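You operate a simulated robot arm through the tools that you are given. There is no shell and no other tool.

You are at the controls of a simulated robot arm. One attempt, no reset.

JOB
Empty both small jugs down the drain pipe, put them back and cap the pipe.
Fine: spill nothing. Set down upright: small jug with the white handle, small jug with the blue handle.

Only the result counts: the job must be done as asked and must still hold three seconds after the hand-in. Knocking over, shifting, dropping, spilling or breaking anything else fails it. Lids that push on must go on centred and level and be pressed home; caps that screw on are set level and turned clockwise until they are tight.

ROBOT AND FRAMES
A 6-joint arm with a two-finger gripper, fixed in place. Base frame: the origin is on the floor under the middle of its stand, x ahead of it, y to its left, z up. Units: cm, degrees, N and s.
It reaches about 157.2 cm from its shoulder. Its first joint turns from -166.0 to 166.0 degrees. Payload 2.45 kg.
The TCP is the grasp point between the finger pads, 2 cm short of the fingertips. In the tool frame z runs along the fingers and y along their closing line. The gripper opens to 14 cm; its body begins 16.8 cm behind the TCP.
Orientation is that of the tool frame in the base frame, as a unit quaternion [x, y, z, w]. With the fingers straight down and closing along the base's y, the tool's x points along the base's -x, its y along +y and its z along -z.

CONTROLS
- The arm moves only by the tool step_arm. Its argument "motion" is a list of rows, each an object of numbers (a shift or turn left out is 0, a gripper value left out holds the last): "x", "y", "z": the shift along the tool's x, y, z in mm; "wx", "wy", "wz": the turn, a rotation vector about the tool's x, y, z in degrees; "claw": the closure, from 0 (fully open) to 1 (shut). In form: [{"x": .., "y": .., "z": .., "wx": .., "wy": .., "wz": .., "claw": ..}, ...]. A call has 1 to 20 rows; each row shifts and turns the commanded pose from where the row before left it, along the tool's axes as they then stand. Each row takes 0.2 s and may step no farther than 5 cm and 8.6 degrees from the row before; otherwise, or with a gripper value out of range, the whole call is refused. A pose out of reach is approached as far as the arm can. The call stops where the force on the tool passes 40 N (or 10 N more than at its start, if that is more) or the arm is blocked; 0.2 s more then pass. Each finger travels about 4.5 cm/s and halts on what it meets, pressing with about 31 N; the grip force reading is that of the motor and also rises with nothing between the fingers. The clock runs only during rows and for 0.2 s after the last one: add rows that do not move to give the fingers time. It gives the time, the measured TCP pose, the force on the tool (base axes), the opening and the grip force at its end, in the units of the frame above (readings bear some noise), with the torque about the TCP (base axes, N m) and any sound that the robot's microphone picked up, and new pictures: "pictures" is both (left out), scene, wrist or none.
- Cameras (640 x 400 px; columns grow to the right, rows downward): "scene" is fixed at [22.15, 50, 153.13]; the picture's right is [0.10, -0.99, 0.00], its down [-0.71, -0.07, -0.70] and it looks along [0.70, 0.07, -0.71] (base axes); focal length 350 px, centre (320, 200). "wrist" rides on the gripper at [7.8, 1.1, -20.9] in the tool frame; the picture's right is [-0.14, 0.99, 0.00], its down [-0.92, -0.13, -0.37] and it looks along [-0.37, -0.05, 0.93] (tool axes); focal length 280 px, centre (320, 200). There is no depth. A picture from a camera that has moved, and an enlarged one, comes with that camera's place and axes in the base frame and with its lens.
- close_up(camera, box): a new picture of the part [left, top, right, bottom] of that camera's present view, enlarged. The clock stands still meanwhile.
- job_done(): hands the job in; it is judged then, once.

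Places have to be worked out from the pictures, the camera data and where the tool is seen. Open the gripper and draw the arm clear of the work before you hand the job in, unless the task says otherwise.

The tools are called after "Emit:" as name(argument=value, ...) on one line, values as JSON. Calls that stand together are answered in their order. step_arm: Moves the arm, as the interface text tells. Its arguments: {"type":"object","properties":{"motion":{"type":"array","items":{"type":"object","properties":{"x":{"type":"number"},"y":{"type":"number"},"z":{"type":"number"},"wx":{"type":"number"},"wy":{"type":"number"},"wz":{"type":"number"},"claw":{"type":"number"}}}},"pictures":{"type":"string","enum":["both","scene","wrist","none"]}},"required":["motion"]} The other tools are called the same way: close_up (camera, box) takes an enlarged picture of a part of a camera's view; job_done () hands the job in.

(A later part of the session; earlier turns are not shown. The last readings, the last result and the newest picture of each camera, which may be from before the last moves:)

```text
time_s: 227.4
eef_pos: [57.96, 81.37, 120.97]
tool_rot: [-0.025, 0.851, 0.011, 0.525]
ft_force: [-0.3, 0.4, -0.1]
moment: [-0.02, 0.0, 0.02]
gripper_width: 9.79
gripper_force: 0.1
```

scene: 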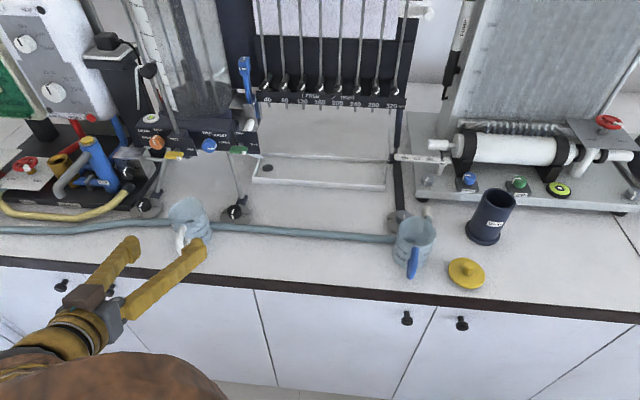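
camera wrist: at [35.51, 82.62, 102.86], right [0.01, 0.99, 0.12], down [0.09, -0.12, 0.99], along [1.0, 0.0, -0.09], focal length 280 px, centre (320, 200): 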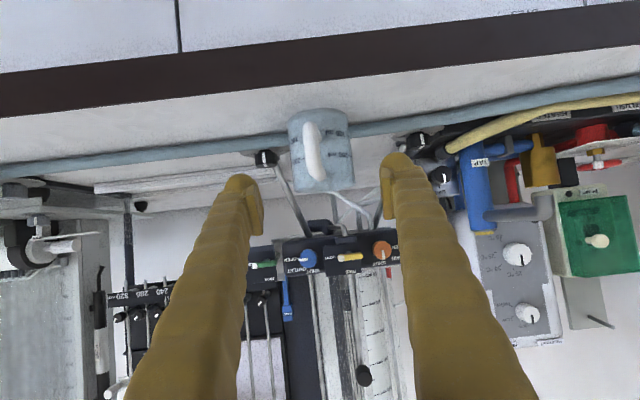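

Emit:
step_arm(motion=[{"wx": 0.083, "wy": 3.957, "wz": 0.189}, {"wx": 0.083, "wy": 3.957, "wz": 0.189}, {"wx": 0.083, "wy": 3.957, "wz": 0.189}, {"wx": 0.083, "wy": 3.957, "wz": 0.189}, {"wx": 0.083, "wy": 3.957, "wz": 0.189}, {"wx": 0.083, "wy": 3.957, "wz": 0.189}, {"wx": 0.083, "wy": 3.957, "wz": 0.189}, {"wx": 0.083, "wy": 3.957, "wz": 0.189}, {"wx": 0.083, "wy": 3.957, "wz": 0.189}, {"wx": 0.083, "wy": 3.957, "wz": 0.189}, {"wx": 0.083, "wy": 3.957, "wz": 0.189}, {"wx": 0.083, "wy": 3.957, "wz": 0.189}, {"wx": 0.083, "wy": 3.957, "wz": 0.189}, {"wx": 0.083, "wy": 3.957, "wz": 0.189}, {"wx": 0.083, "wy": 3.957, "wz": 0.189}, {"wx": 0.083, "wy": 3.957, "wz": 0.189}, {}, {}], pictures="both")

Emit:
close_up(camera="wrist", box=[260, 130, 420, 260])

Emit:
close_up(camera="scene", box=[145, 185, 255, 275])

```text
time_s: 231.2
eef_pos: [58.05, 81.37, 120.95]
tool_rot: [0.0, 1.0, 0.001, 0.001]
ft_force: [-0.2, -0.4, 0.1]
moment: [0.04, -0.02, -0.01]
gripper_width: 9.8
gripper_force: 0.1
camera wrist: at [50.17, 82.46, 141.76], right [0.14, 0.99, 0.0], down [0.92, -0.13, 0.37], along [0.37, -0.05, -0.93], focal length 280 px, centre (320, 200)
```

scene: 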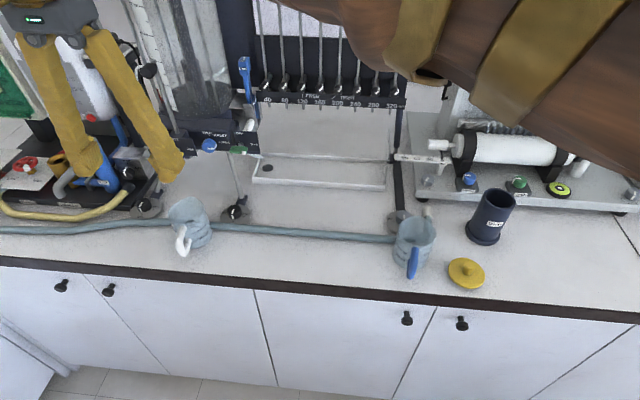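
wrist: 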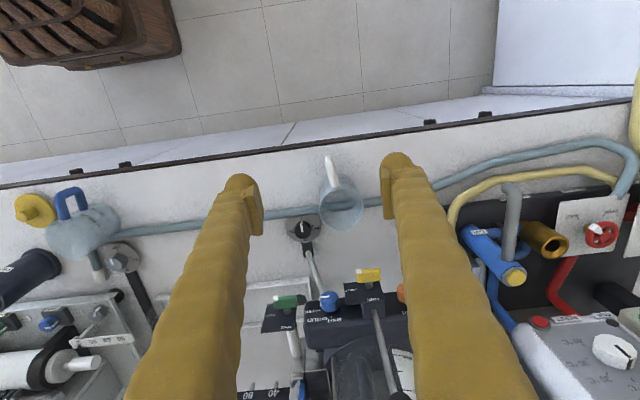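

```text
3.08 times, centred on (340, 195) of wrist
camera zoom: at [50.17, 82.46, 141.76], right [0.14, 0.99, 0.0], down [0.92, -0.13, 0.37], along [0.37, -0.05, -0.93], focal length 863 px, centre (258, 215)
```

zoom: 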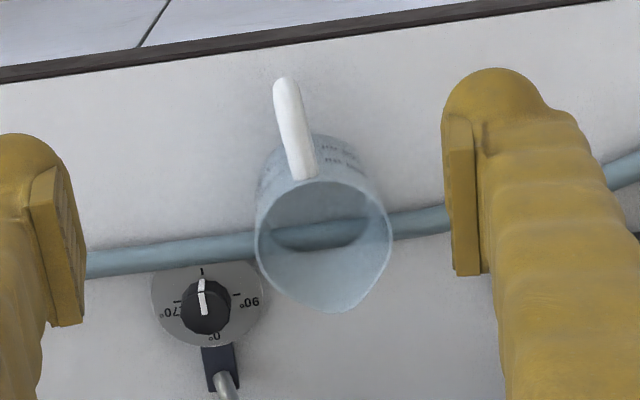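

```text
4.44 times, centred on (200, 230) of scene
camera zoom: at [22.15, 50.0, 153.13], right [0.1, -0.99, 0.0], down [-0.71, -0.07, -0.7], along [0.7, 0.07, -0.71], focal length 1556 px, centre (853, 67)
```

zoom: 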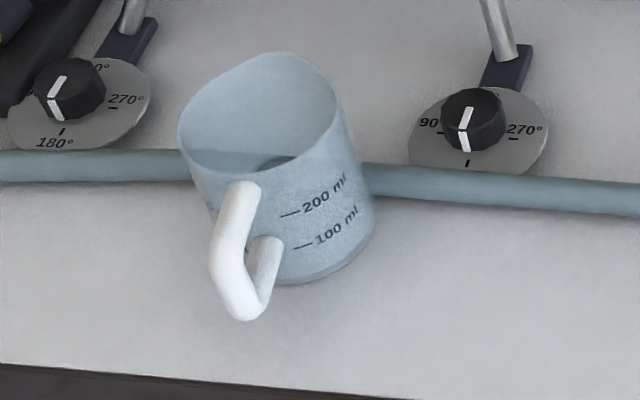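

Both jugs are back, upright and empty. Now I traverse with fingers down back to the cap/pipe side.

Emit:
step_arm(motion=[{"y": -15, "z": -5}, {"y": -25, "z": -5}, {"y": -28, "z": -5}, {"y": -28, "z": -5}, {"y": -28}, {"y": -28}, {"y": -28}, {"y": -28}, {"y": -28}, {"y": -28}, {"y": -28}, {"y": -28}, {"y": -28}, {"y": -28}, {"y": -28}, {"y": -28}, {"y": -28}, {"y": -28}, {"y": -28}, {"y": -25}], pictures="both")

```text
time_s: 235.4
eef_pos: [58.26, 27.21, 123.08]
tool_rot: [0.0, 1.0, 0.001, 0.001]
ft_force: [0.8, 0.0, 0.4]
moment: [-0.03, -0.02, -0.03]
gripper_width: 9.81
gripper_force: 0.2
camera wrist: at [50.2, 28.26, 143.85], right [0.14, 0.99, 0.0], down [0.92, -0.13, 0.37], along [0.37, -0.05, -0.93], focal length 280 px, centre (320, 200)
```

scene: 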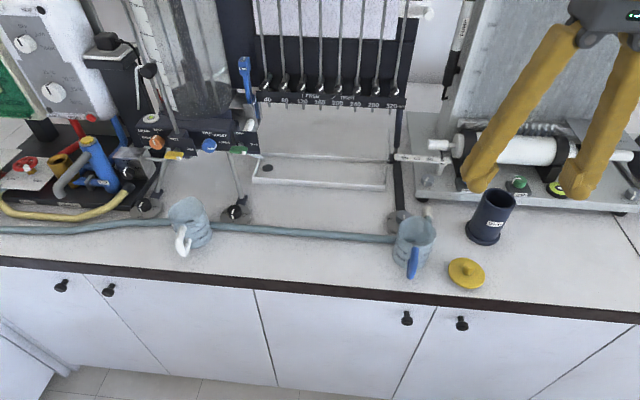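
wrist: 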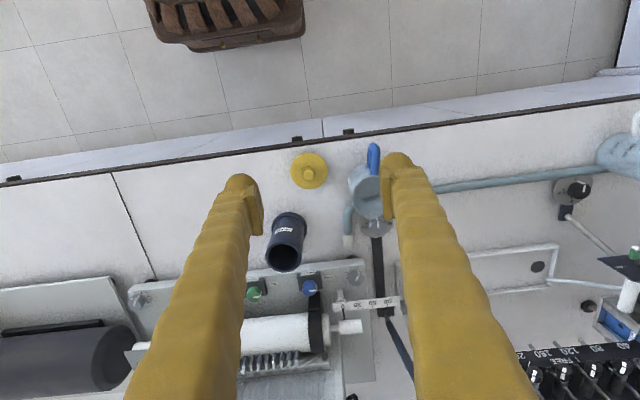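

Emit:
close_up(camera="wrist", box=[250, 140, 390, 280])

Emit:
close_up(camera="scene", box=[435, 180, 535, 300])

Emit:
close_up(camera="scene", box=[370, 200, 450, 290])

```text
2.86 times, centred on (320, 210) of wrist
camera zoom: at [50.2, 28.26, 143.85], right [0.14, 0.99, 0.0], down [0.92, -0.13, 0.37], along [0.37, -0.05, -0.93], focal length 801 px, centre (320, 171)
```

zoom: 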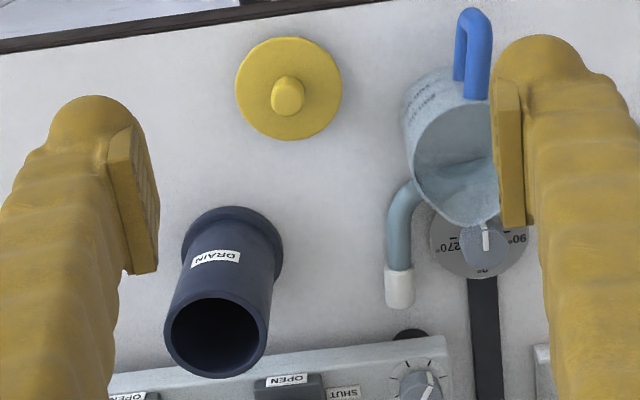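

```text
3.33 times, centred on (485, 240) of scene
camera zoom: at [22.15, 50.0, 153.13], right [0.1, -0.99, 0.0], down [-0.71, -0.07, -0.7], along [0.7, 0.07, -0.71], focal length 1167 px, centre (-230, 67)
```

zoom: 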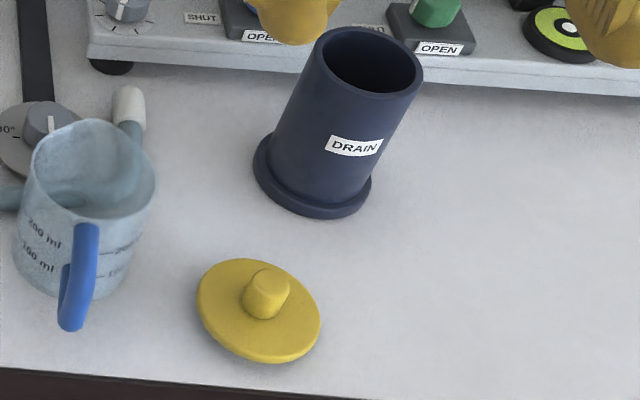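

```text
4.44 times, centred on (410, 245) of scene
camera zoom: at [22.15, 50.0, 153.13], right [0.1, -0.99, 0.0], down [-0.71, -0.07, -0.7], along [0.7, 0.07, -0.71], focal length 1556 px, centre (-80, 0)
```

zoom: 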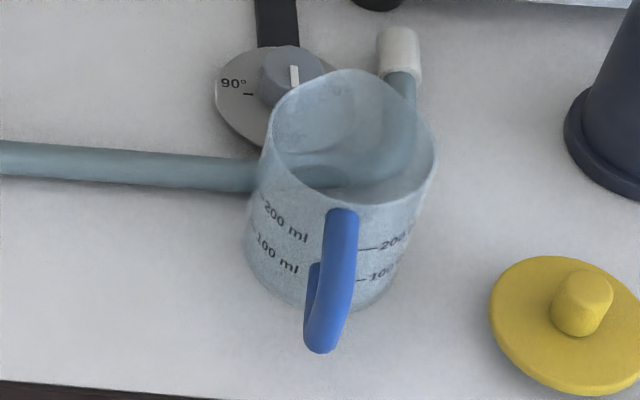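

The pipe is smooth, so the cap is a push-on plug. Cap centre works out at (64.7, 24.2), knob top at z ≈ 94.3. I move above it, narrowing the fingers, and look.

Emit:
step_arm(motion=[{"x": -8.1, "y": -3.74, "z": 18.9, "claw": 0.6}, {"x": -8.1, "y": -3.74, "z": 18.9}, {"x": -8.1, "y": -3.74, "z": 18.9}, {"x": -8.1, "y": -3.74, "z": 18.9}, {"x": -8.1, "y": -3.74, "z": 18.9}, {"x": -8.1, "y": -3.74, "z": 18.9}, {"x": -8.1, "y": -3.74, "z": 18.9}, {"x": -8.1, "y": -3.74, "z": 18.9}, {}, {}], pictures="both")

Emit:
close_up(camera="wrist", box=[230, 120, 430, 260])

Emit:
close_up(camera="scene", box=[420, 180, 520, 300])

```text
time_s: 237.6
eef_pos: [64.64, 24.41, 107.6]
tool_rot: [0.0, 1.0, 0.001, 0.001]
ft_force: [-0.2, -0.2, 0.5]
moment: [0.01, 0.01, -0.01]
gripper_width: 5.62
gripper_force: 0.0
camera wrist: at [56.73, 25.46, 128.52], right [0.14, 0.99, 0.0], down [0.92, -0.13, 0.37], along [0.37, -0.05, -0.93], focal length 280 px, centre (320, 200)
```

scene: 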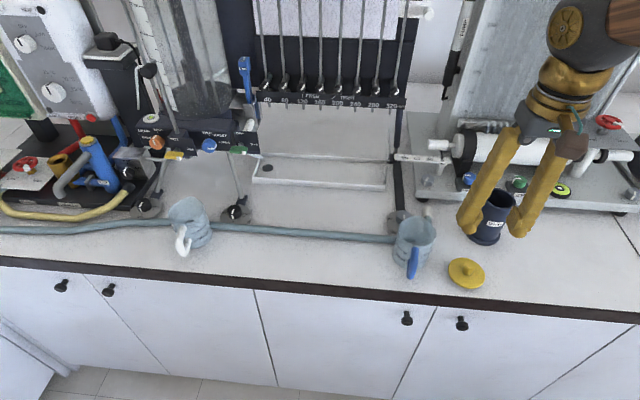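
wrist: 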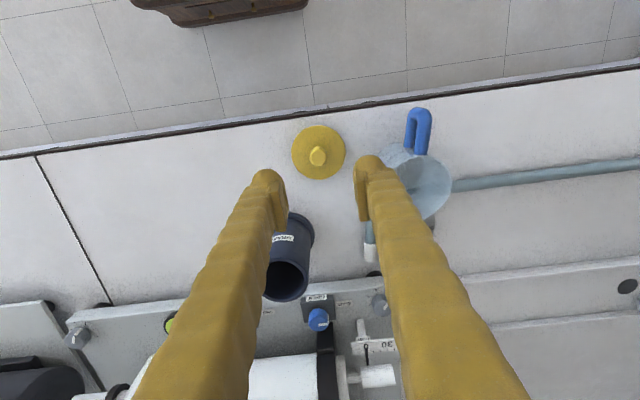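

```text
2.86 times, centred on (330, 190) of wrist
camera zoom: at [56.73, 25.46, 128.52], right [0.14, 0.99, 0.0], down [0.92, -0.13, 0.37], along [0.37, -0.05, -0.93], focal length 801 px, centre (291, 229)
```

zoom: 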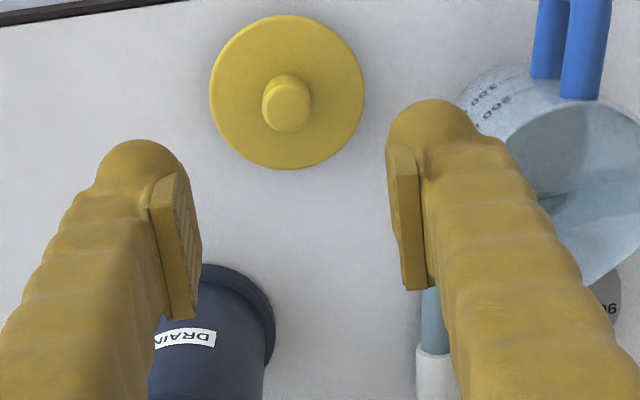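

```text
3.33 times, centred on (470, 240) of scene
camera zoom: at [22.15, 50.0, 153.13], right [0.1, -0.99, 0.0], down [-0.71, -0.07, -0.7], along [0.7, 0.07, -0.71], focal length 1167 px, centre (-180, 67)
```

zoom: 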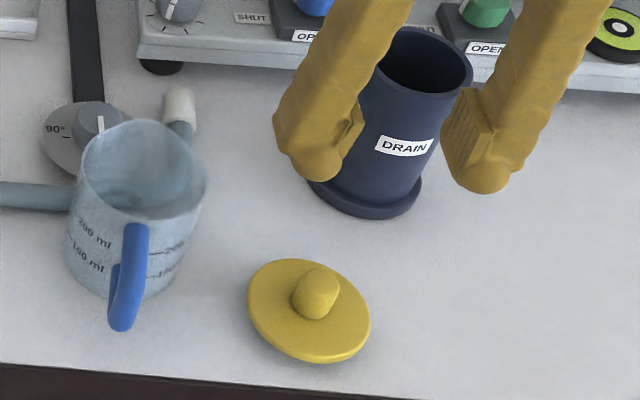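

Cap centre relative to the hand: within 1–2 mm. I narrow to 4.6 cm and descend to straddle the knob, stopping 2 cm above first.

Emit:
step_arm(motion=[{"claw": 0.67, "y": -1.3}, {"z": 20}, {"z": 20}, {"z": 20}, {"z": 20}, {"z": 15}, {"z": 10}, {}], pictures="both")

Emit:
close_up(camera="wrist", box=[230, 120, 430, 260])

Emit:
close_up(camera="scene", box=[420, 190, 520, 300])

```text
time_s: 239.4
eef_pos: [64.65, 24.35, 97.3]
tool_rot: [-0.001, 1.0, 0.0, 0.002]
ft_force: [0.1, -0.3, -0.1]
moment: [0.0, -0.01, 0.01]
gripper_width: 4.62
gripper_force: 0.1
camera wrist: at [56.72, 25.38, 118.13], right [0.14, 0.99, 0.0], down [0.92, -0.13, 0.37], along [0.37, -0.05, -0.93], focal length 280 px, centre (320, 200)
```

scene: 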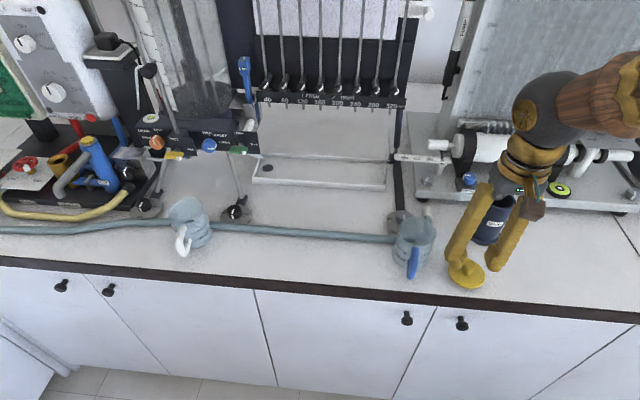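
wrist: 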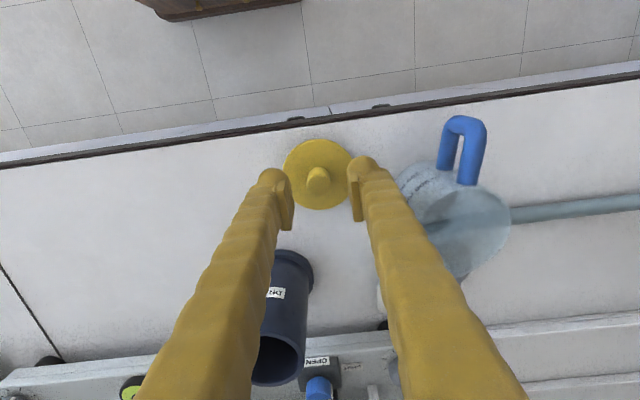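

```text
2.86 times, centred on (330, 190) of wrist
camera zoom: at [56.72, 25.38, 118.13], right [0.14, 0.99, 0.0], down [0.92, -0.13, 0.37], along [0.37, -0.05, -0.93], focal length 801 px, centre (291, 229)
```

zoom: 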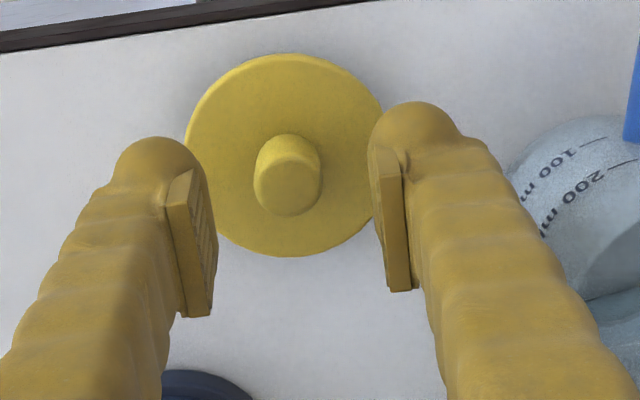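

```text
3.64 times, centred on (470, 245) of scene
camera zoom: at [22.15, 50.0, 153.13], right [0.1, -0.99, 0.0], down [-0.71, -0.07, -0.7], along [0.7, 0.07, -0.71], focal length 1273 px, centre (-226, 36)
```

zoom: 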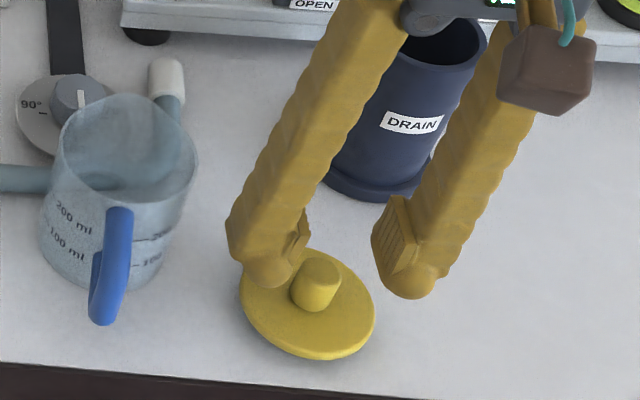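

The knob is between the fingers. I go down 2.7 cm (tips ~0.8 cm above the disc) and close on the knob.

Emit:
step_arm(motion=[{"z": 10}, {"z": 10}, {"z": 6}, {}, {"claw": 0.72}, {"claw": 0.76}, {"claw": 0.8}, {"claw": 0.84}, {"claw": 0.9}, {"claw": 0.95}, {}, {}], pictures="both")

Emit:
close_up(camera="wrist", box=[230, 120, 430, 260])

Emit:
close_up(camera="scene", box=[420, 190, 520, 300])

```text
time_s: 242.0
eef_pos: [64.6, 24.15, 94.75]
tool_rot: [0.0, 1.0, 0.001, 0.001]
ft_force: [0.1, -0.5, -0.7]
moment: [0.03, 0.03, 0.02]
gripper_width: 1.94
gripper_force: 31.1
camera wrist: at [56.7, 25.27, 115.58], right [0.14, 0.99, 0.0], down [0.92, -0.13, 0.37], along [0.37, -0.05, -0.93], focal length 280 px, centre (320, 200)
```

scene: 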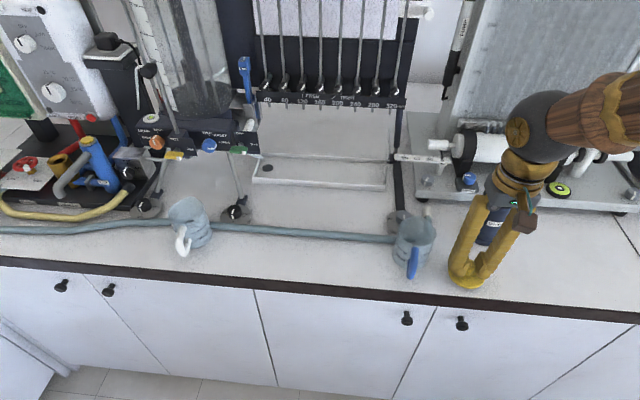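
wrist: 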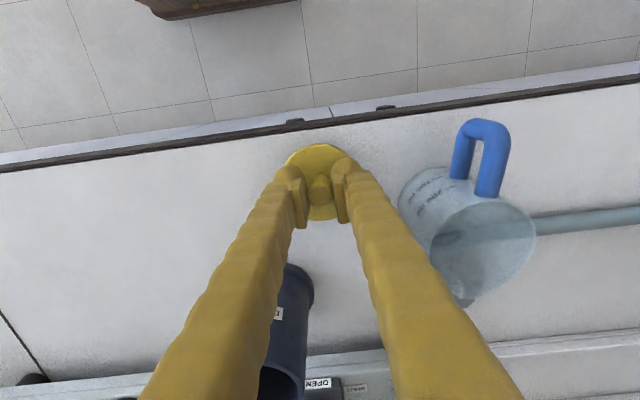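

```text
2.86 times, centred on (330, 190) of wrist
camera zoom: at [56.7, 25.27, 115.58], right [0.14, 0.99, 0.0], down [0.92, -0.13, 0.37], along [0.37, -0.05, -0.93], focal length 801 px, centre (291, 229)
```

zoom: 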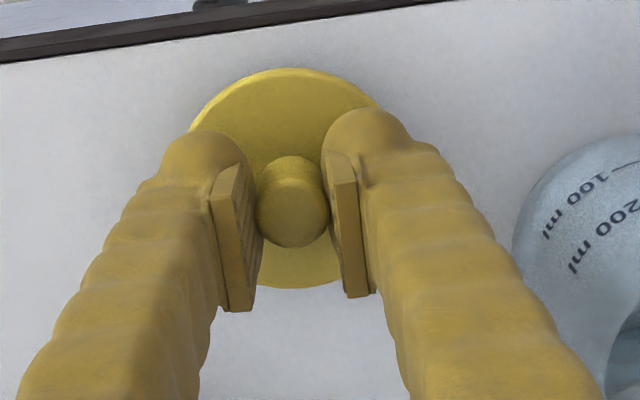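

```text
3.64 times, centred on (470, 245) of scene
camera zoom: at [22.15, 50.0, 153.13], right [0.1, -0.99, 0.0], down [-0.71, -0.07, -0.7], along [0.7, 0.07, -0.71], focal length 1273 px, centre (-226, 36)
```

zoom: 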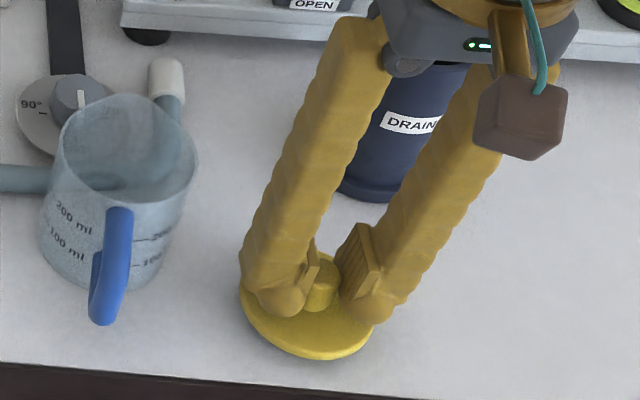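

Knob gripped (1.94 cm, 31 N). I lift the cap straight up 16 cm and look at its underside and level.

Emit:
step_arm(motion=[{"z": -3}, {"z": -7}, {"z": -12}, {"z": -18}, {"z": -20}, {"z": -20}, {"z": -20}, {"z": -20}, {"z": -20}, {"z": -12}, {"z": -8}, {}], pictures="both")

Emit:
close_up(camera="scene", box=[420, 130, 560, 290])

Emit:
close_up(camera="wrist", box=[230, 120, 430, 260])

```text
time_s: 244.6
eef_pos: [64.61, 24.09, 110.77]
tool_rot: [0.0, 1.0, 0.0, 0.002]
ft_force: [0.2, -0.8, 0.4]
moment: [0.04, 0.01, 0.0]
gripper_width: 1.93
gripper_force: 31.3
camera wrist: at [56.62, 25.25, 131.49], right [0.14, 0.99, 0.0], down [0.92, -0.13, 0.37], along [0.37, -0.05, -0.93], focal length 280 px, centre (320, 200)
```

scene: 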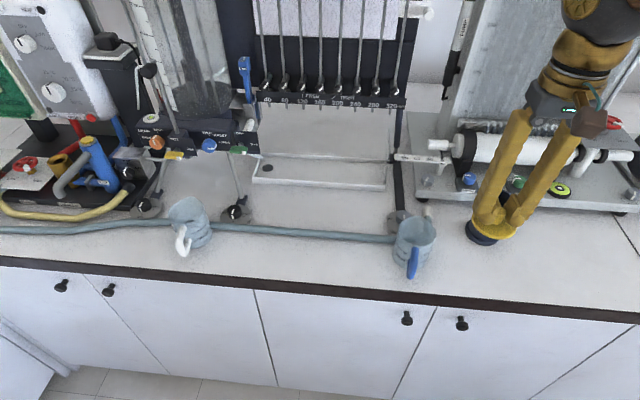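
wrist: 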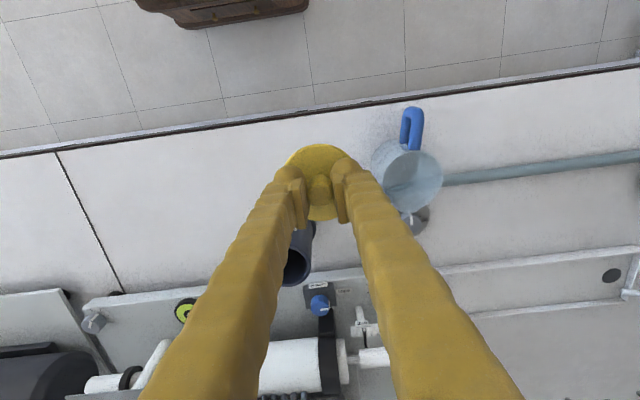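

```text
2.50 times, centred on (490, 210) of scene
camera zoom: at [22.15, 50.0, 153.13], right [0.1, -0.99, 0.0], down [-0.71, -0.07, -0.7], along [0.7, 0.07, -0.71], focal length 875 px, centre (-105, 175)
```

zoom: 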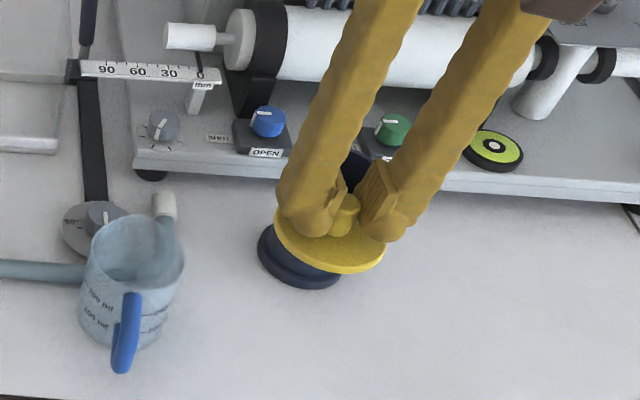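

```text
2.86 times, centred on (330, 190) of wrist
camera zoom: at [56.62, 25.25, 131.49], right [0.14, 0.99, 0.0], down [0.92, -0.13, 0.37], along [0.37, -0.05, -0.93], focal length 801 px, centre (291, 229)
```

zoom: 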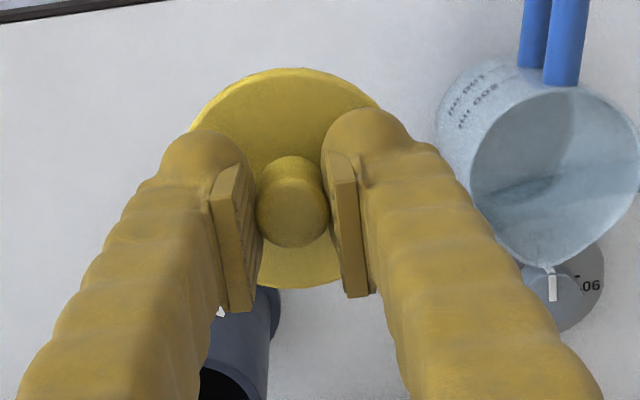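

The cap hangs level. I move it over the pipe's estimated centre (76.6, 18.15), hovering 4 cm above the mouth.

Emit:
step_arm(motion=[{"x": -6, "y": -3}, {"x": -12, "y": -6}, {"x": -16, "y": -8}, {"x": -16, "y": -8}, {"x": -16, "y": -8}, {"x": -16, "y": -8}, {"x": -16, "y": -8}, {"x": -12, "y": -6}, {"x": -7, "y": -3.5}, {"x": -3.5, "y": -1}, {}, {}], pictures="both")

Emit:
close_up(camera="scene", box=[445, 150, 545, 260])

Emit:
close_up(camera="wrist", box=[230, 120, 430, 260])

```text
time_s: 247.2
eef_pos: [76.63, 18.15, 110.72]
tool_rot: [0.0, 1.0, 0.001, 0.0]
ft_force: [0.9, 0.9, -0.5]
moment: [0.03, -0.01, 0.02]
gripper_width: 1.95
gripper_force: 30.9
camera wrist: at [68.74, 19.26, 131.55], right [0.14, 0.99, 0.0], down [0.92, -0.13, 0.37], along [0.37, -0.05, -0.93], focal length 280 px, centre (320, 200)
```

scene: 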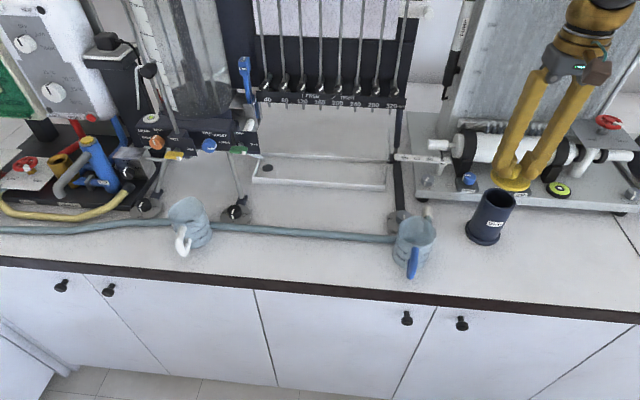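
wrist: 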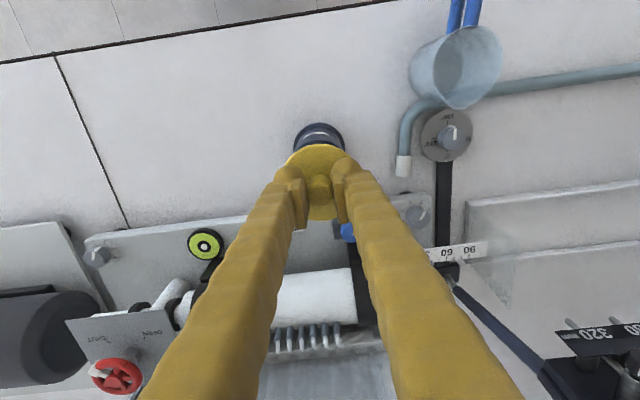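

```text
3.64 times, centred on (495, 205) of scene
camera zoom: at [22.15, 50.0, 153.13], right [0.1, -0.99, 0.0], down [-0.71, -0.07, -0.7], along [0.7, 0.07, -0.71], focal length 1273 px, centre (-316, 182)
```

zoom: 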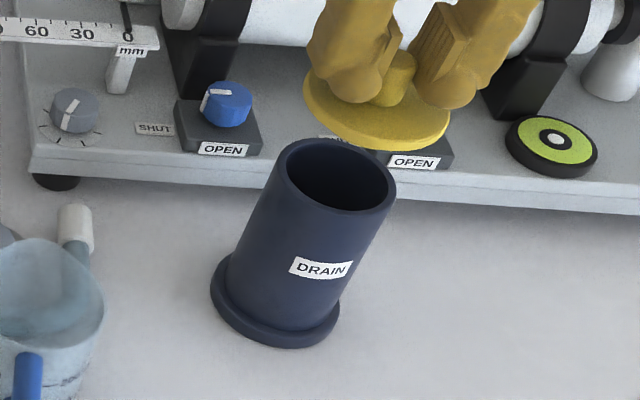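

```text
2.86 times, centred on (330, 190) of wrist
camera zoom: at [68.74, 19.26, 131.55], right [0.14, 0.99, 0.0], down [0.92, -0.13, 0.37], along [0.37, -0.05, -0.93], focal length 801 px, centre (291, 229)
```

zoom: 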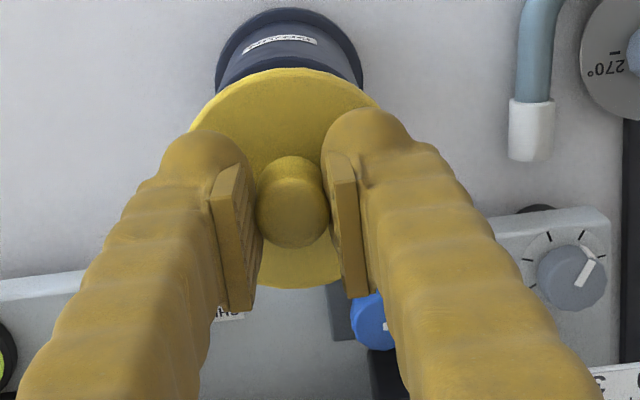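

The cap hovers over the mouth, apparently nearly centred. I zoom in closely to measure the offset between disc and mouth.

Emit:
close_up(camera="scene", box=[475, 160, 535, 210])

Emit:
close_up(camera="wrist", box=[280, 110, 360, 180])

```text
8.00 times, centred on (505, 185) of scene
camera zoom: at [22.15, 50.0, 153.13], right [0.1, -0.99, 0.0], down [-0.71, -0.07, -0.7], along [0.7, 0.07, -0.71], focal length 2800 px, centre (-1160, 320)
```

zoom: 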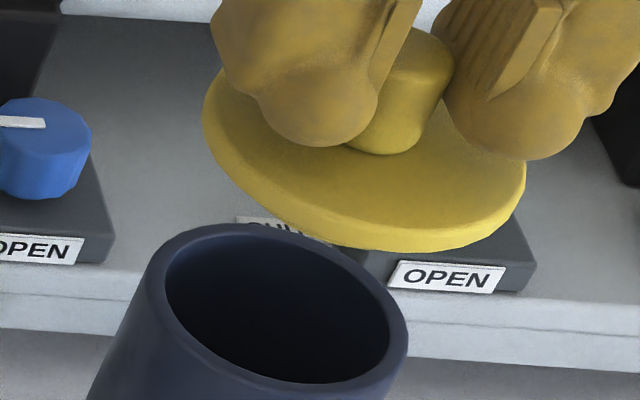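

```text
5.71 times, centred on (320, 145) of wrist
camera zoom: at [68.74, 19.26, 131.55], right [0.14, 0.99, 0.0], down [0.92, -0.13, 0.37], along [0.37, -0.05, -0.93], focal length 1602 px, centre (320, 514)
```

zoom: 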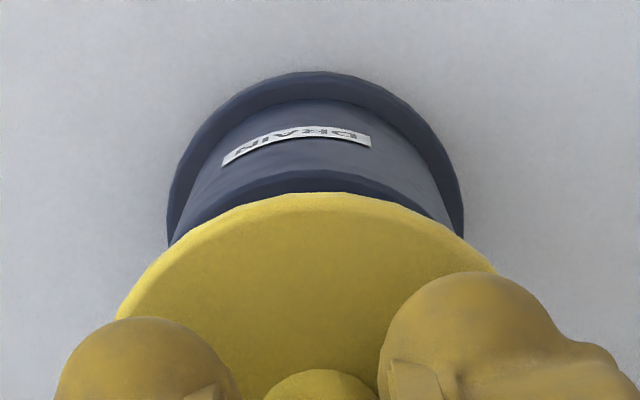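

By my measurements the cap is within a few millimetres; I shift 1.5 mm toward the robot and 1.2 mm left, then lower to just above the mouth.

Emit:
step_arm(motion=[{"x": 1.5, "y": 1.2, "z": 5}, {"z": 8}, {"z": 8}, {"z": 8}, {"z": 5}, {"z": 2}, {}, {}], pictures="both")

Emit:
close_up(camera="scene", box=[470, 170, 530, 220])

Emit:
close_up(camera="wrist", box=[270, 110, 370, 190])

```text
time_s: 249.0
eef_pos: [76.43, 18.33, 106.93]
tool_rot: [-0.001, 1.0, 0.002, 0.001]
ft_force: [0.4, -0.2, 0.1]
moment: [0.02, -0.02, -0.03]
gripper_width: 1.96
gripper_force: 30.8
camera wrist: at [68.61, 19.49, 127.83], right [0.14, 0.99, 0.0], down [0.92, -0.13, 0.37], along [0.37, -0.05, -0.93], focal length 280 px, centre (320, 200)
```

scene: 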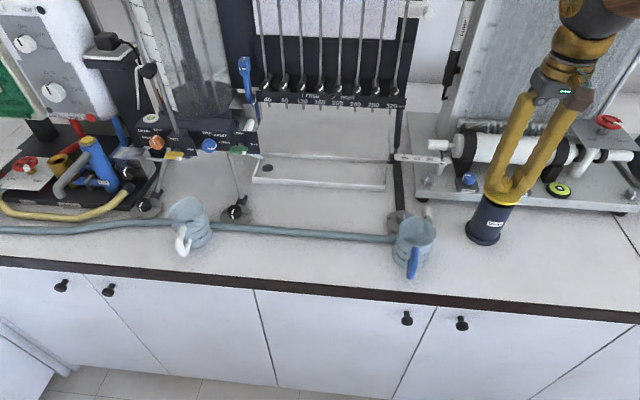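
wrist: 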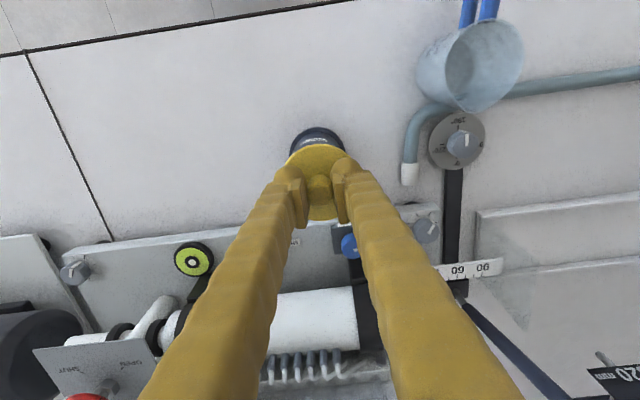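

```text
8.00 times, centred on (500, 195) of scene
camera zoom: at [22.15, 50.0, 153.13], right [0.1, -0.99, 0.0], down [-0.71, -0.07, -0.7], along [0.7, 0.07, -0.71], focal length 2800 px, centre (-1120, 240)
```

zoom: 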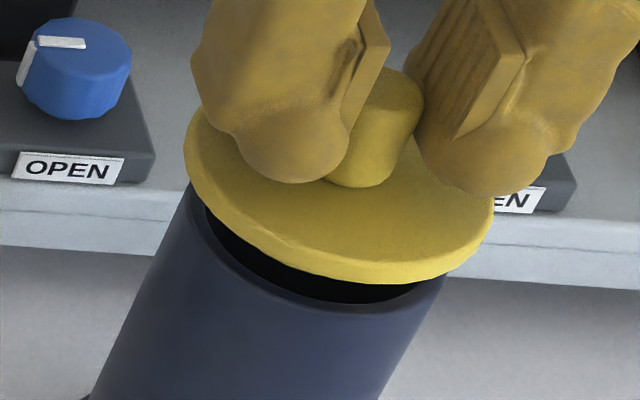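

```text
5.00 times, centred on (320, 150) of wrist
camera zoom: at [68.61, 19.49, 127.83], right [0.14, 0.99, 0.0], down [0.92, -0.13, 0.37], along [0.37, -0.05, -0.93], focal length 1402 px, centre (320, 450)
```

zoom: 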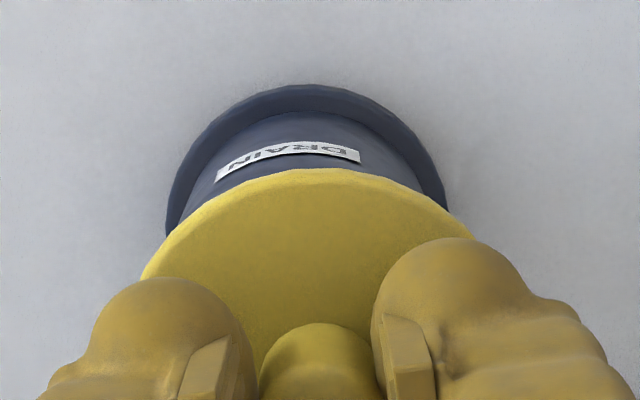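

Now the cap sits about 1 mm too far left and is otherwise centred. I correct 1 mm and lower gently, feeling for the rim.

Emit:
step_arm(motion=[{"y": -1}, {"z": 1}, {"z": 1}, {"z": 1}, {"z": 1}, {}], pictures="none")

```text
time_s: 250.4
eef_pos: [76.44, 18.24, 106.7]
tool_rot: [-0.001, 1.0, 0.0, 0.001]
ft_force: [0.6, 0.1, -0.5]
moment: [0.01, 0.02, -0.01]
gripper_width: 1.93
gripper_force: 31.4
```

Emit:
step_arm(motion=[{"z": 1}, {"z": 1}, {"z": 1}, {}], pictures="none")

Emit:
close_up(camera="scene", box=[470, 170, 530, 220])

```text
time_s: 251.4
eef_pos: [76.49, 18.23, 106.32]
tool_rot: [0.0, 1.0, 0.0, 0.001]
ft_force: [0.4, -0.5, -0.9]
moment: [-0.04, 0.0, 0.01]
gripper_width: 1.93
gripper_force: 30.5
```

```text
8.00 times, centred on (500, 195) of scene
camera zoom: at [22.15, 50.0, 153.13], right [0.1, -0.99, 0.0], down [-0.71, -0.07, -0.7], along [0.7, 0.07, -0.71], focal length 2800 px, centre (-1120, 240)
```

zoom: 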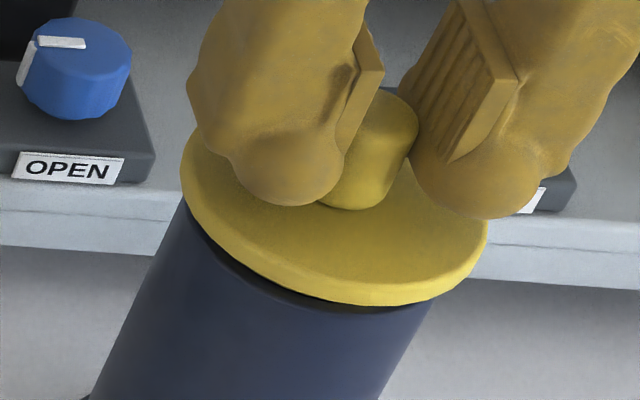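

No contact yet and the plug appears to be entering the bore. I continue down in 1 mm steps.

Emit:
step_arm(motion=[{"z": 1}, {"z": 1}, {"z": 1}, {}], pictures="none")

```text
time_s: 252.4
eef_pos: [76.58, 18.13, 106.13]
tool_rot: [0.0, 1.0, 0.0, 0.002]
ft_force: [4.5, -0.8, 24.3]
moment: [0.02, 0.32, -0.01]
gripper_width: 1.92
gripper_force: 30.6
```

Contact: 24 N with a moment indicating the touch is on the robot-facing (−x) side and a push toward +x. I look closely before adjusting.

Emit:
close_up(camera="scene", box=[470, 170, 530, 220])

Emit:
close_up(camera="wrist", box=[270, 110, 370, 190])

```text
8.00 times, centred on (500, 195) of scene
camera zoom: at [22.15, 50.0, 153.13], right [0.1, -0.99, 0.0], down [-0.71, -0.07, -0.7], along [0.7, 0.07, -0.71], focal length 2800 px, centre (-1120, 240)
```

zoom: 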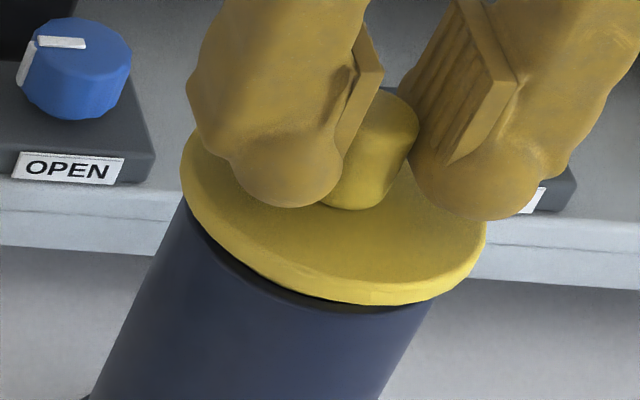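

```text
5.00 times, centred on (320, 150) of wrist
camera zoom: at [68.63, 19.3, 126.95], right [0.14, 0.99, 0.0], down [0.92, -0.13, 0.37], along [0.37, -0.05, -0.93], focal length 1402 px, centre (320, 450)
```

zoom: 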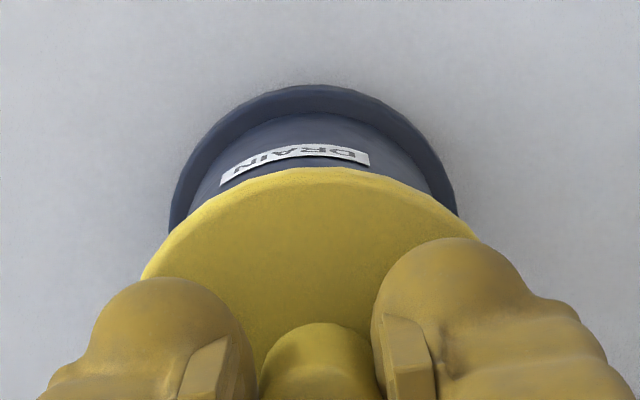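

The plug is resting on the −x side of the rim, so the cap must go toward +x. I back off 3 mm, shift 2 mm in +x and try again.

Emit:
step_arm(motion=[{"z": -2}, {"z": -2}, {"x": -2}, {"z": 1}, {"z": 1}, {"z": 1}, {}], pictures="none")

```text
time_s: 254.0
eef_pos: [76.7, 18.34, 106.15]
tool_rot: [-0.001, 1.0, 0.001, 0.001]
ft_force: [0.0, 0.2, -1.1]
moment: [-0.02, 0.04, 0.02]
gripper_width: 1.95
gripper_force: 31.0
```

Emit:
step_arm(motion=[{"z": 1}, {"z": 1}, {}], pictures="none")

```text
time_s: 254.8
eef_pos: [76.66, 18.15, 106.07]
tool_rot: [0.0, 1.0, 0.002, 0.002]
ft_force: [5.4, -12.0, 24.2]
moment: [-0.11, 0.14, -0.02]
gripper_width: 1.93
gripper_force: 31.3
```

Now the touch is on the (−x, +y) side with a side force toward −y. I back off, shift 1.5 mm in −y and 0.7 mm in +x, and retry.

Emit:
step_arm(motion=[{"z": -2}, {"z": -2}, {"x": -0.7, "y": -1.5}, {"z": 1}, {"z": 1}, {"z": 1}, {"z": 1}, {}], pictures="none")

```text
time_s: 256.6
eef_pos: [76.73, 18.05, 105.88]
tool_rot: [0.0, 1.0, 0.001, 0.0]
ft_force: [0.0, -0.2, -0.1]
moment: [0.02, -0.02, -0.02]
gripper_width: 1.95
gripper_force: 31.2
```

No resistance now at a lower height – it seems to be entering. I continue down in 1 mm steps.

Emit:
step_arm(motion=[{"z": 1}, {"z": 1}, {}], pictures="none")

Emit:
close_up(camera="scene", box=[470, 170, 530, 220])

```text
time_s: 257.4
eef_pos: [76.6, 18.05, 105.59]
tool_rot: [-0.001, 1.0, 0.001, 0.001]
ft_force: [0.3, 0.3, -0.6]
moment: [0.0, 0.02, -0.02]
gripper_width: 1.94
gripper_force: 31.2
```

```text
8.00 times, centred on (500, 195) of scene
camera zoom: at [22.15, 50.0, 153.13], right [0.1, -0.99, 0.0], down [-0.71, -0.07, -0.7], along [0.7, 0.07, -0.71], focal length 2800 px, centre (-1120, 240)
```

zoom: 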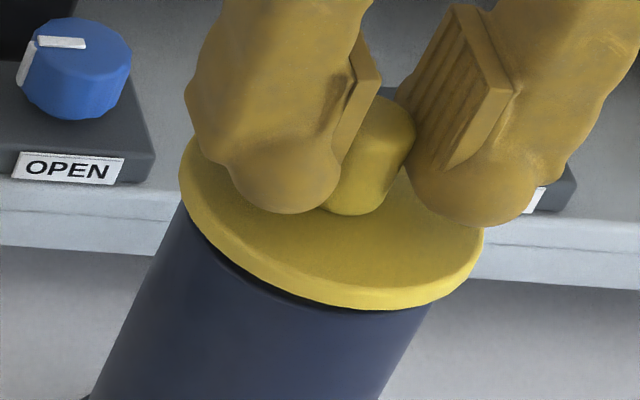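

The plug is in the bore. Continue down until the disc seats.

Emit:
step_arm(motion=[{"z": 1}, {"z": 1}, {}], pictures="none")

```text
time_s: 258.2
eef_pos: [76.83, 18.08, 105.59]
tool_rot: [-0.001, 1.0, 0.001, 0.001]
ft_force: [-0.1, 0.6, -0.5]
moment: [0.01, 0.0, 0.0]
gripper_width: 1.96
gripper_force: 31.9
```

Emit:
step_arm(motion=[{"z": 1}, {"z": 1}, {}], pictures="none")

```text
time_s: 259.0
eef_pos: [76.67, 18.07, 105.36]
tool_rot: [0.0, 1.0, 0.0, 0.002]
ft_force: [0.0, -0.1, -1.0]
moment: [-0.01, 0.0, -0.01]
gripper_width: 1.94
gripper_force: 30.6
```

Emit:
step_arm(motion=[{"z": 1}, {"z": 1}, {}], pictures="none")

Emit:
close_up(camera="scene", box=[470, 170, 530, 220])

```text
time_s: 259.8
eef_pos: [76.71, 18.08, 105.13]
tool_rot: [0.0, 1.0, 0.001, 0.002]
ft_force: [0.3, 0.9, 2.2]
moment: [-0.03, -0.07, 0.01]
gripper_width: 1.94
gripper_force: 31.2
```

```text
8.00 times, centred on (500, 195) of scene
camera zoom: at [22.15, 50.0, 153.13], right [0.1, -0.99, 0.0], down [-0.71, -0.07, -0.7], along [0.7, 0.07, -0.71], focal length 2800 px, centre (-1120, 240)
```

zoom: 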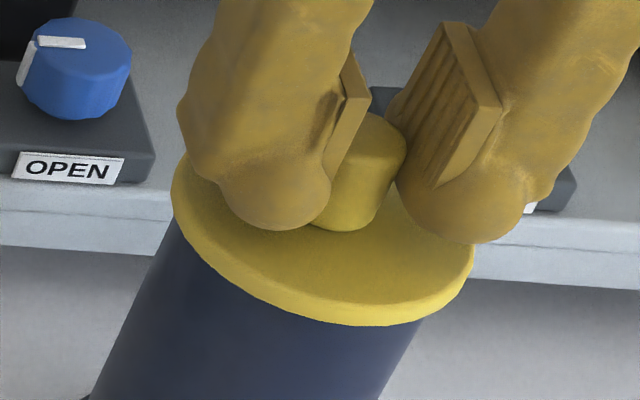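

The disc now closes over the rim, first contact felt (2 N). I press further down.

Emit:
step_arm(motion=[{"z": 1}, {"z": 1}, {}], pictures="none")

```text
time_s: 260.6
eef_pos: [76.71, 18.23, 104.98]
tool_rot: [0.0, 1.0, 0.002, 0.002]
ft_force: [-0.9, 6.5, 25.2]
moment: [0.12, -0.37, 0.02]
gripper_width: 1.92
gripper_force: 31.0
```

Emit:
step_arm(motion=[{"z": 1}, {}], pictures="none")

Emit:
close_up(camera="scene", box=[470, 170, 530, 220])

Emit:
close_up(camera="wrist", box=[270, 110, 370, 190])

```text
time_s: 261.2
eef_pos: [76.71, 18.03, 104.9]
tool_rot: [0.0, 1.0, 0.001, 0.001]
ft_force: [-3.9, 10.1, 28.9]
moment: [0.14, -0.01, 0.04]
gripper_width: 1.96
gripper_force: 31.3
```

```text
8.00 times, centred on (500, 195) of scene
camera zoom: at [22.15, 50.0, 153.13], right [0.1, -0.99, 0.0], down [-0.71, -0.07, -0.7], along [0.7, 0.07, -0.71], focal length 2800 px, centre (-1120, 240)
```

zoom: 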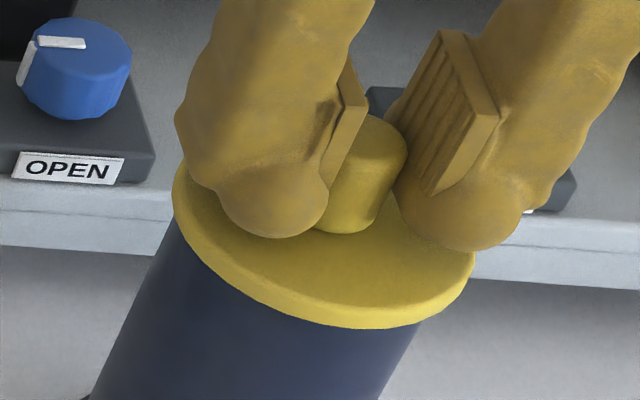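

```text
5.00 times, centred on (320, 150) of wrist
camera zoom: at [68.83, 19.15, 125.73], right [0.14, 0.99, 0.0], down [0.92, -0.13, 0.37], along [0.37, -0.05, -0.93], focal length 1402 px, centre (320, 450)
```

zoom: 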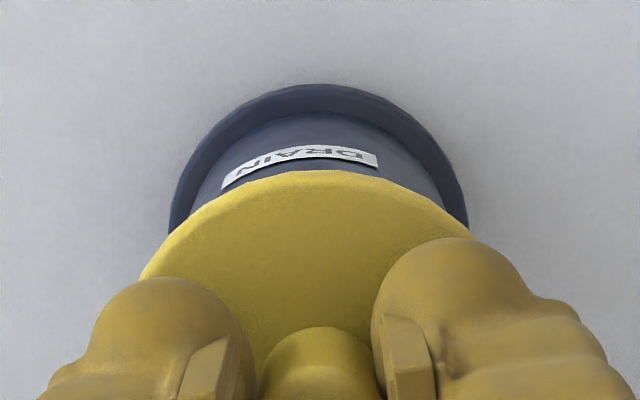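

The cap looks seated, level and overhanging the rim evenly. I release the knob gently.

Emit:
step_arm(motion=[{"claw": 0.84}, {"claw": 0.8}, {"claw": 0.75}, {"claw": 0.7}, {"claw": 0.66}, {}, {}], pictures="none")

Emit:
close_up(camera="scene", box=[465, 165, 535, 225])

Emit:
close_up(camera="wrist", box=[250, 110, 390, 230])

```text
time_s: 262.8
eef_pos: [76.72, 18.01, 104.92]
tool_rot: [0.0, 1.0, 0.0, 0.001]
ft_force: [-0.6, 0.5, 0.2]
moment: [-0.01, -0.02, 0.0]
gripper_width: 4.77
gripper_force: 0.0
```

```text
6.67 times, centred on (500, 195) of scene
camera zoom: at [22.15, 50.0, 153.13], right [0.1, -0.99, 0.0], down [-0.71, -0.07, -0.7], along [0.7, 0.07, -0.71], focal length 2333 px, centre (-880, 233)
```

zoom: 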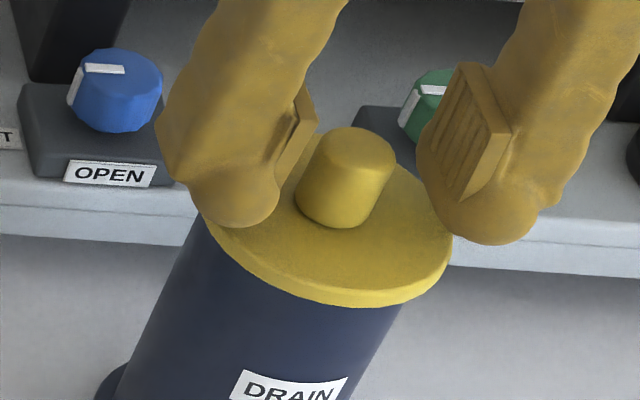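

```text
3.33 times, centred on (320, 170) of wrist
camera zoom: at [68.86, 19.14, 125.69], right [0.14, 0.99, 0.0], down [0.92, -0.13, 0.37], along [0.37, -0.05, -0.93], focal length 935 px, centre (320, 300)
```

zoom: 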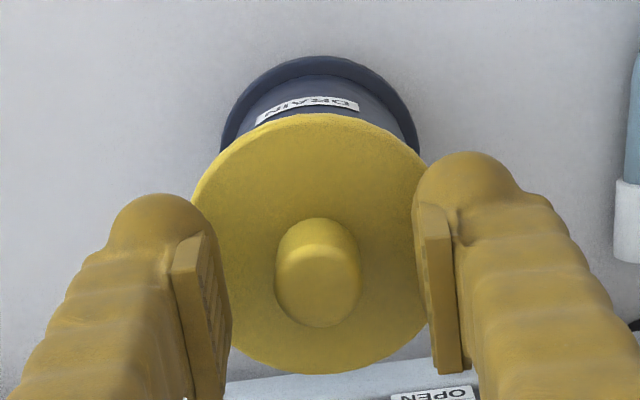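

The cap stands free, level and centred. To make sure it is pressed home I'll lift off, close the fingers, and push down on the knob's top.

Emit:
step_arm(motion=[{"z": -10}, {"z": -15}, {"z": -15}, {"z": -5, "claw": 0.8}, {"claw": 0.9}, {"claw": 1.0}, {}, {}, {}, {}], pictures="both")

Emit:
close_up(camera="scene", box=[455, 150, 545, 240])

```text
time_s: 265.0
eef_pos: [76.69, 18.16, 109.18]
tool_rot: [0.0, 1.0, 0.001, 0.0]
ft_force: [0.1, 0.0, -0.2]
moment: [0.0, 0.02, -0.01]
gripper_width: 0.04
gripper_force: 29.5
camera wrist: at [68.89, 19.24, 130.12], right [0.14, 0.99, 0.0], down [0.92, -0.13, 0.37], along [0.37, -0.05, -0.93], focal length 280 px, centre (320, 200)
```

scene: 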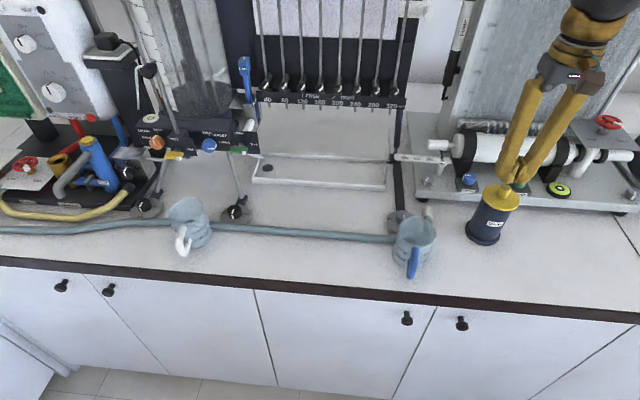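
wrist: 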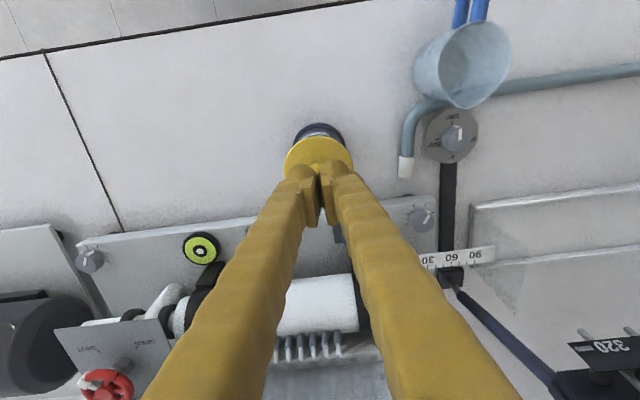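

```text
4.44 times, centred on (500, 195) of scene
camera zoom: at [22.15, 50.0, 153.13], right [0.1, -0.99, 0.0], down [-0.71, -0.07, -0.7], along [0.7, 0.07, -0.71], focal length 1556 px, centre (-480, 222)
```

zoom: 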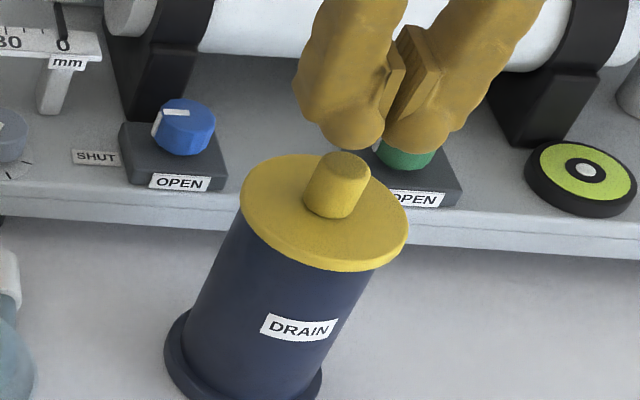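

The cap looks level and centred. I lower the closed fingertips onto the knob top and press.

Emit:
step_arm(motion=[{"z": 8}, {"z": 6}, {"z": 4}, {"z": 2}, {}], pictures="none")

```text
time_s: 266.2
eef_pos: [76.88, 18.07, 107.26]
tool_rot: [0.0, 1.0, 0.001, 0.001]
ft_force: [0.2, 0.3, -0.3]
moment: [0.0, -0.01, -0.01]
gripper_width: 0.04
gripper_force: 29.5
```

Emit:
step_arm(motion=[{"z": 1.5}, {"z": 1.5}, {"z": 1.5}, {}], pictures="none")

```text
time_s: 267.2
eef_pos: [76.8, 17.94, 106.85]
tool_rot: [0.0, 1.0, 0.001, 0.001]
ft_force: [-0.3, 0.2, -0.7]
moment: [0.01, 0.0, -0.02]
gripper_width: 0.01
gripper_force: 29.4
```

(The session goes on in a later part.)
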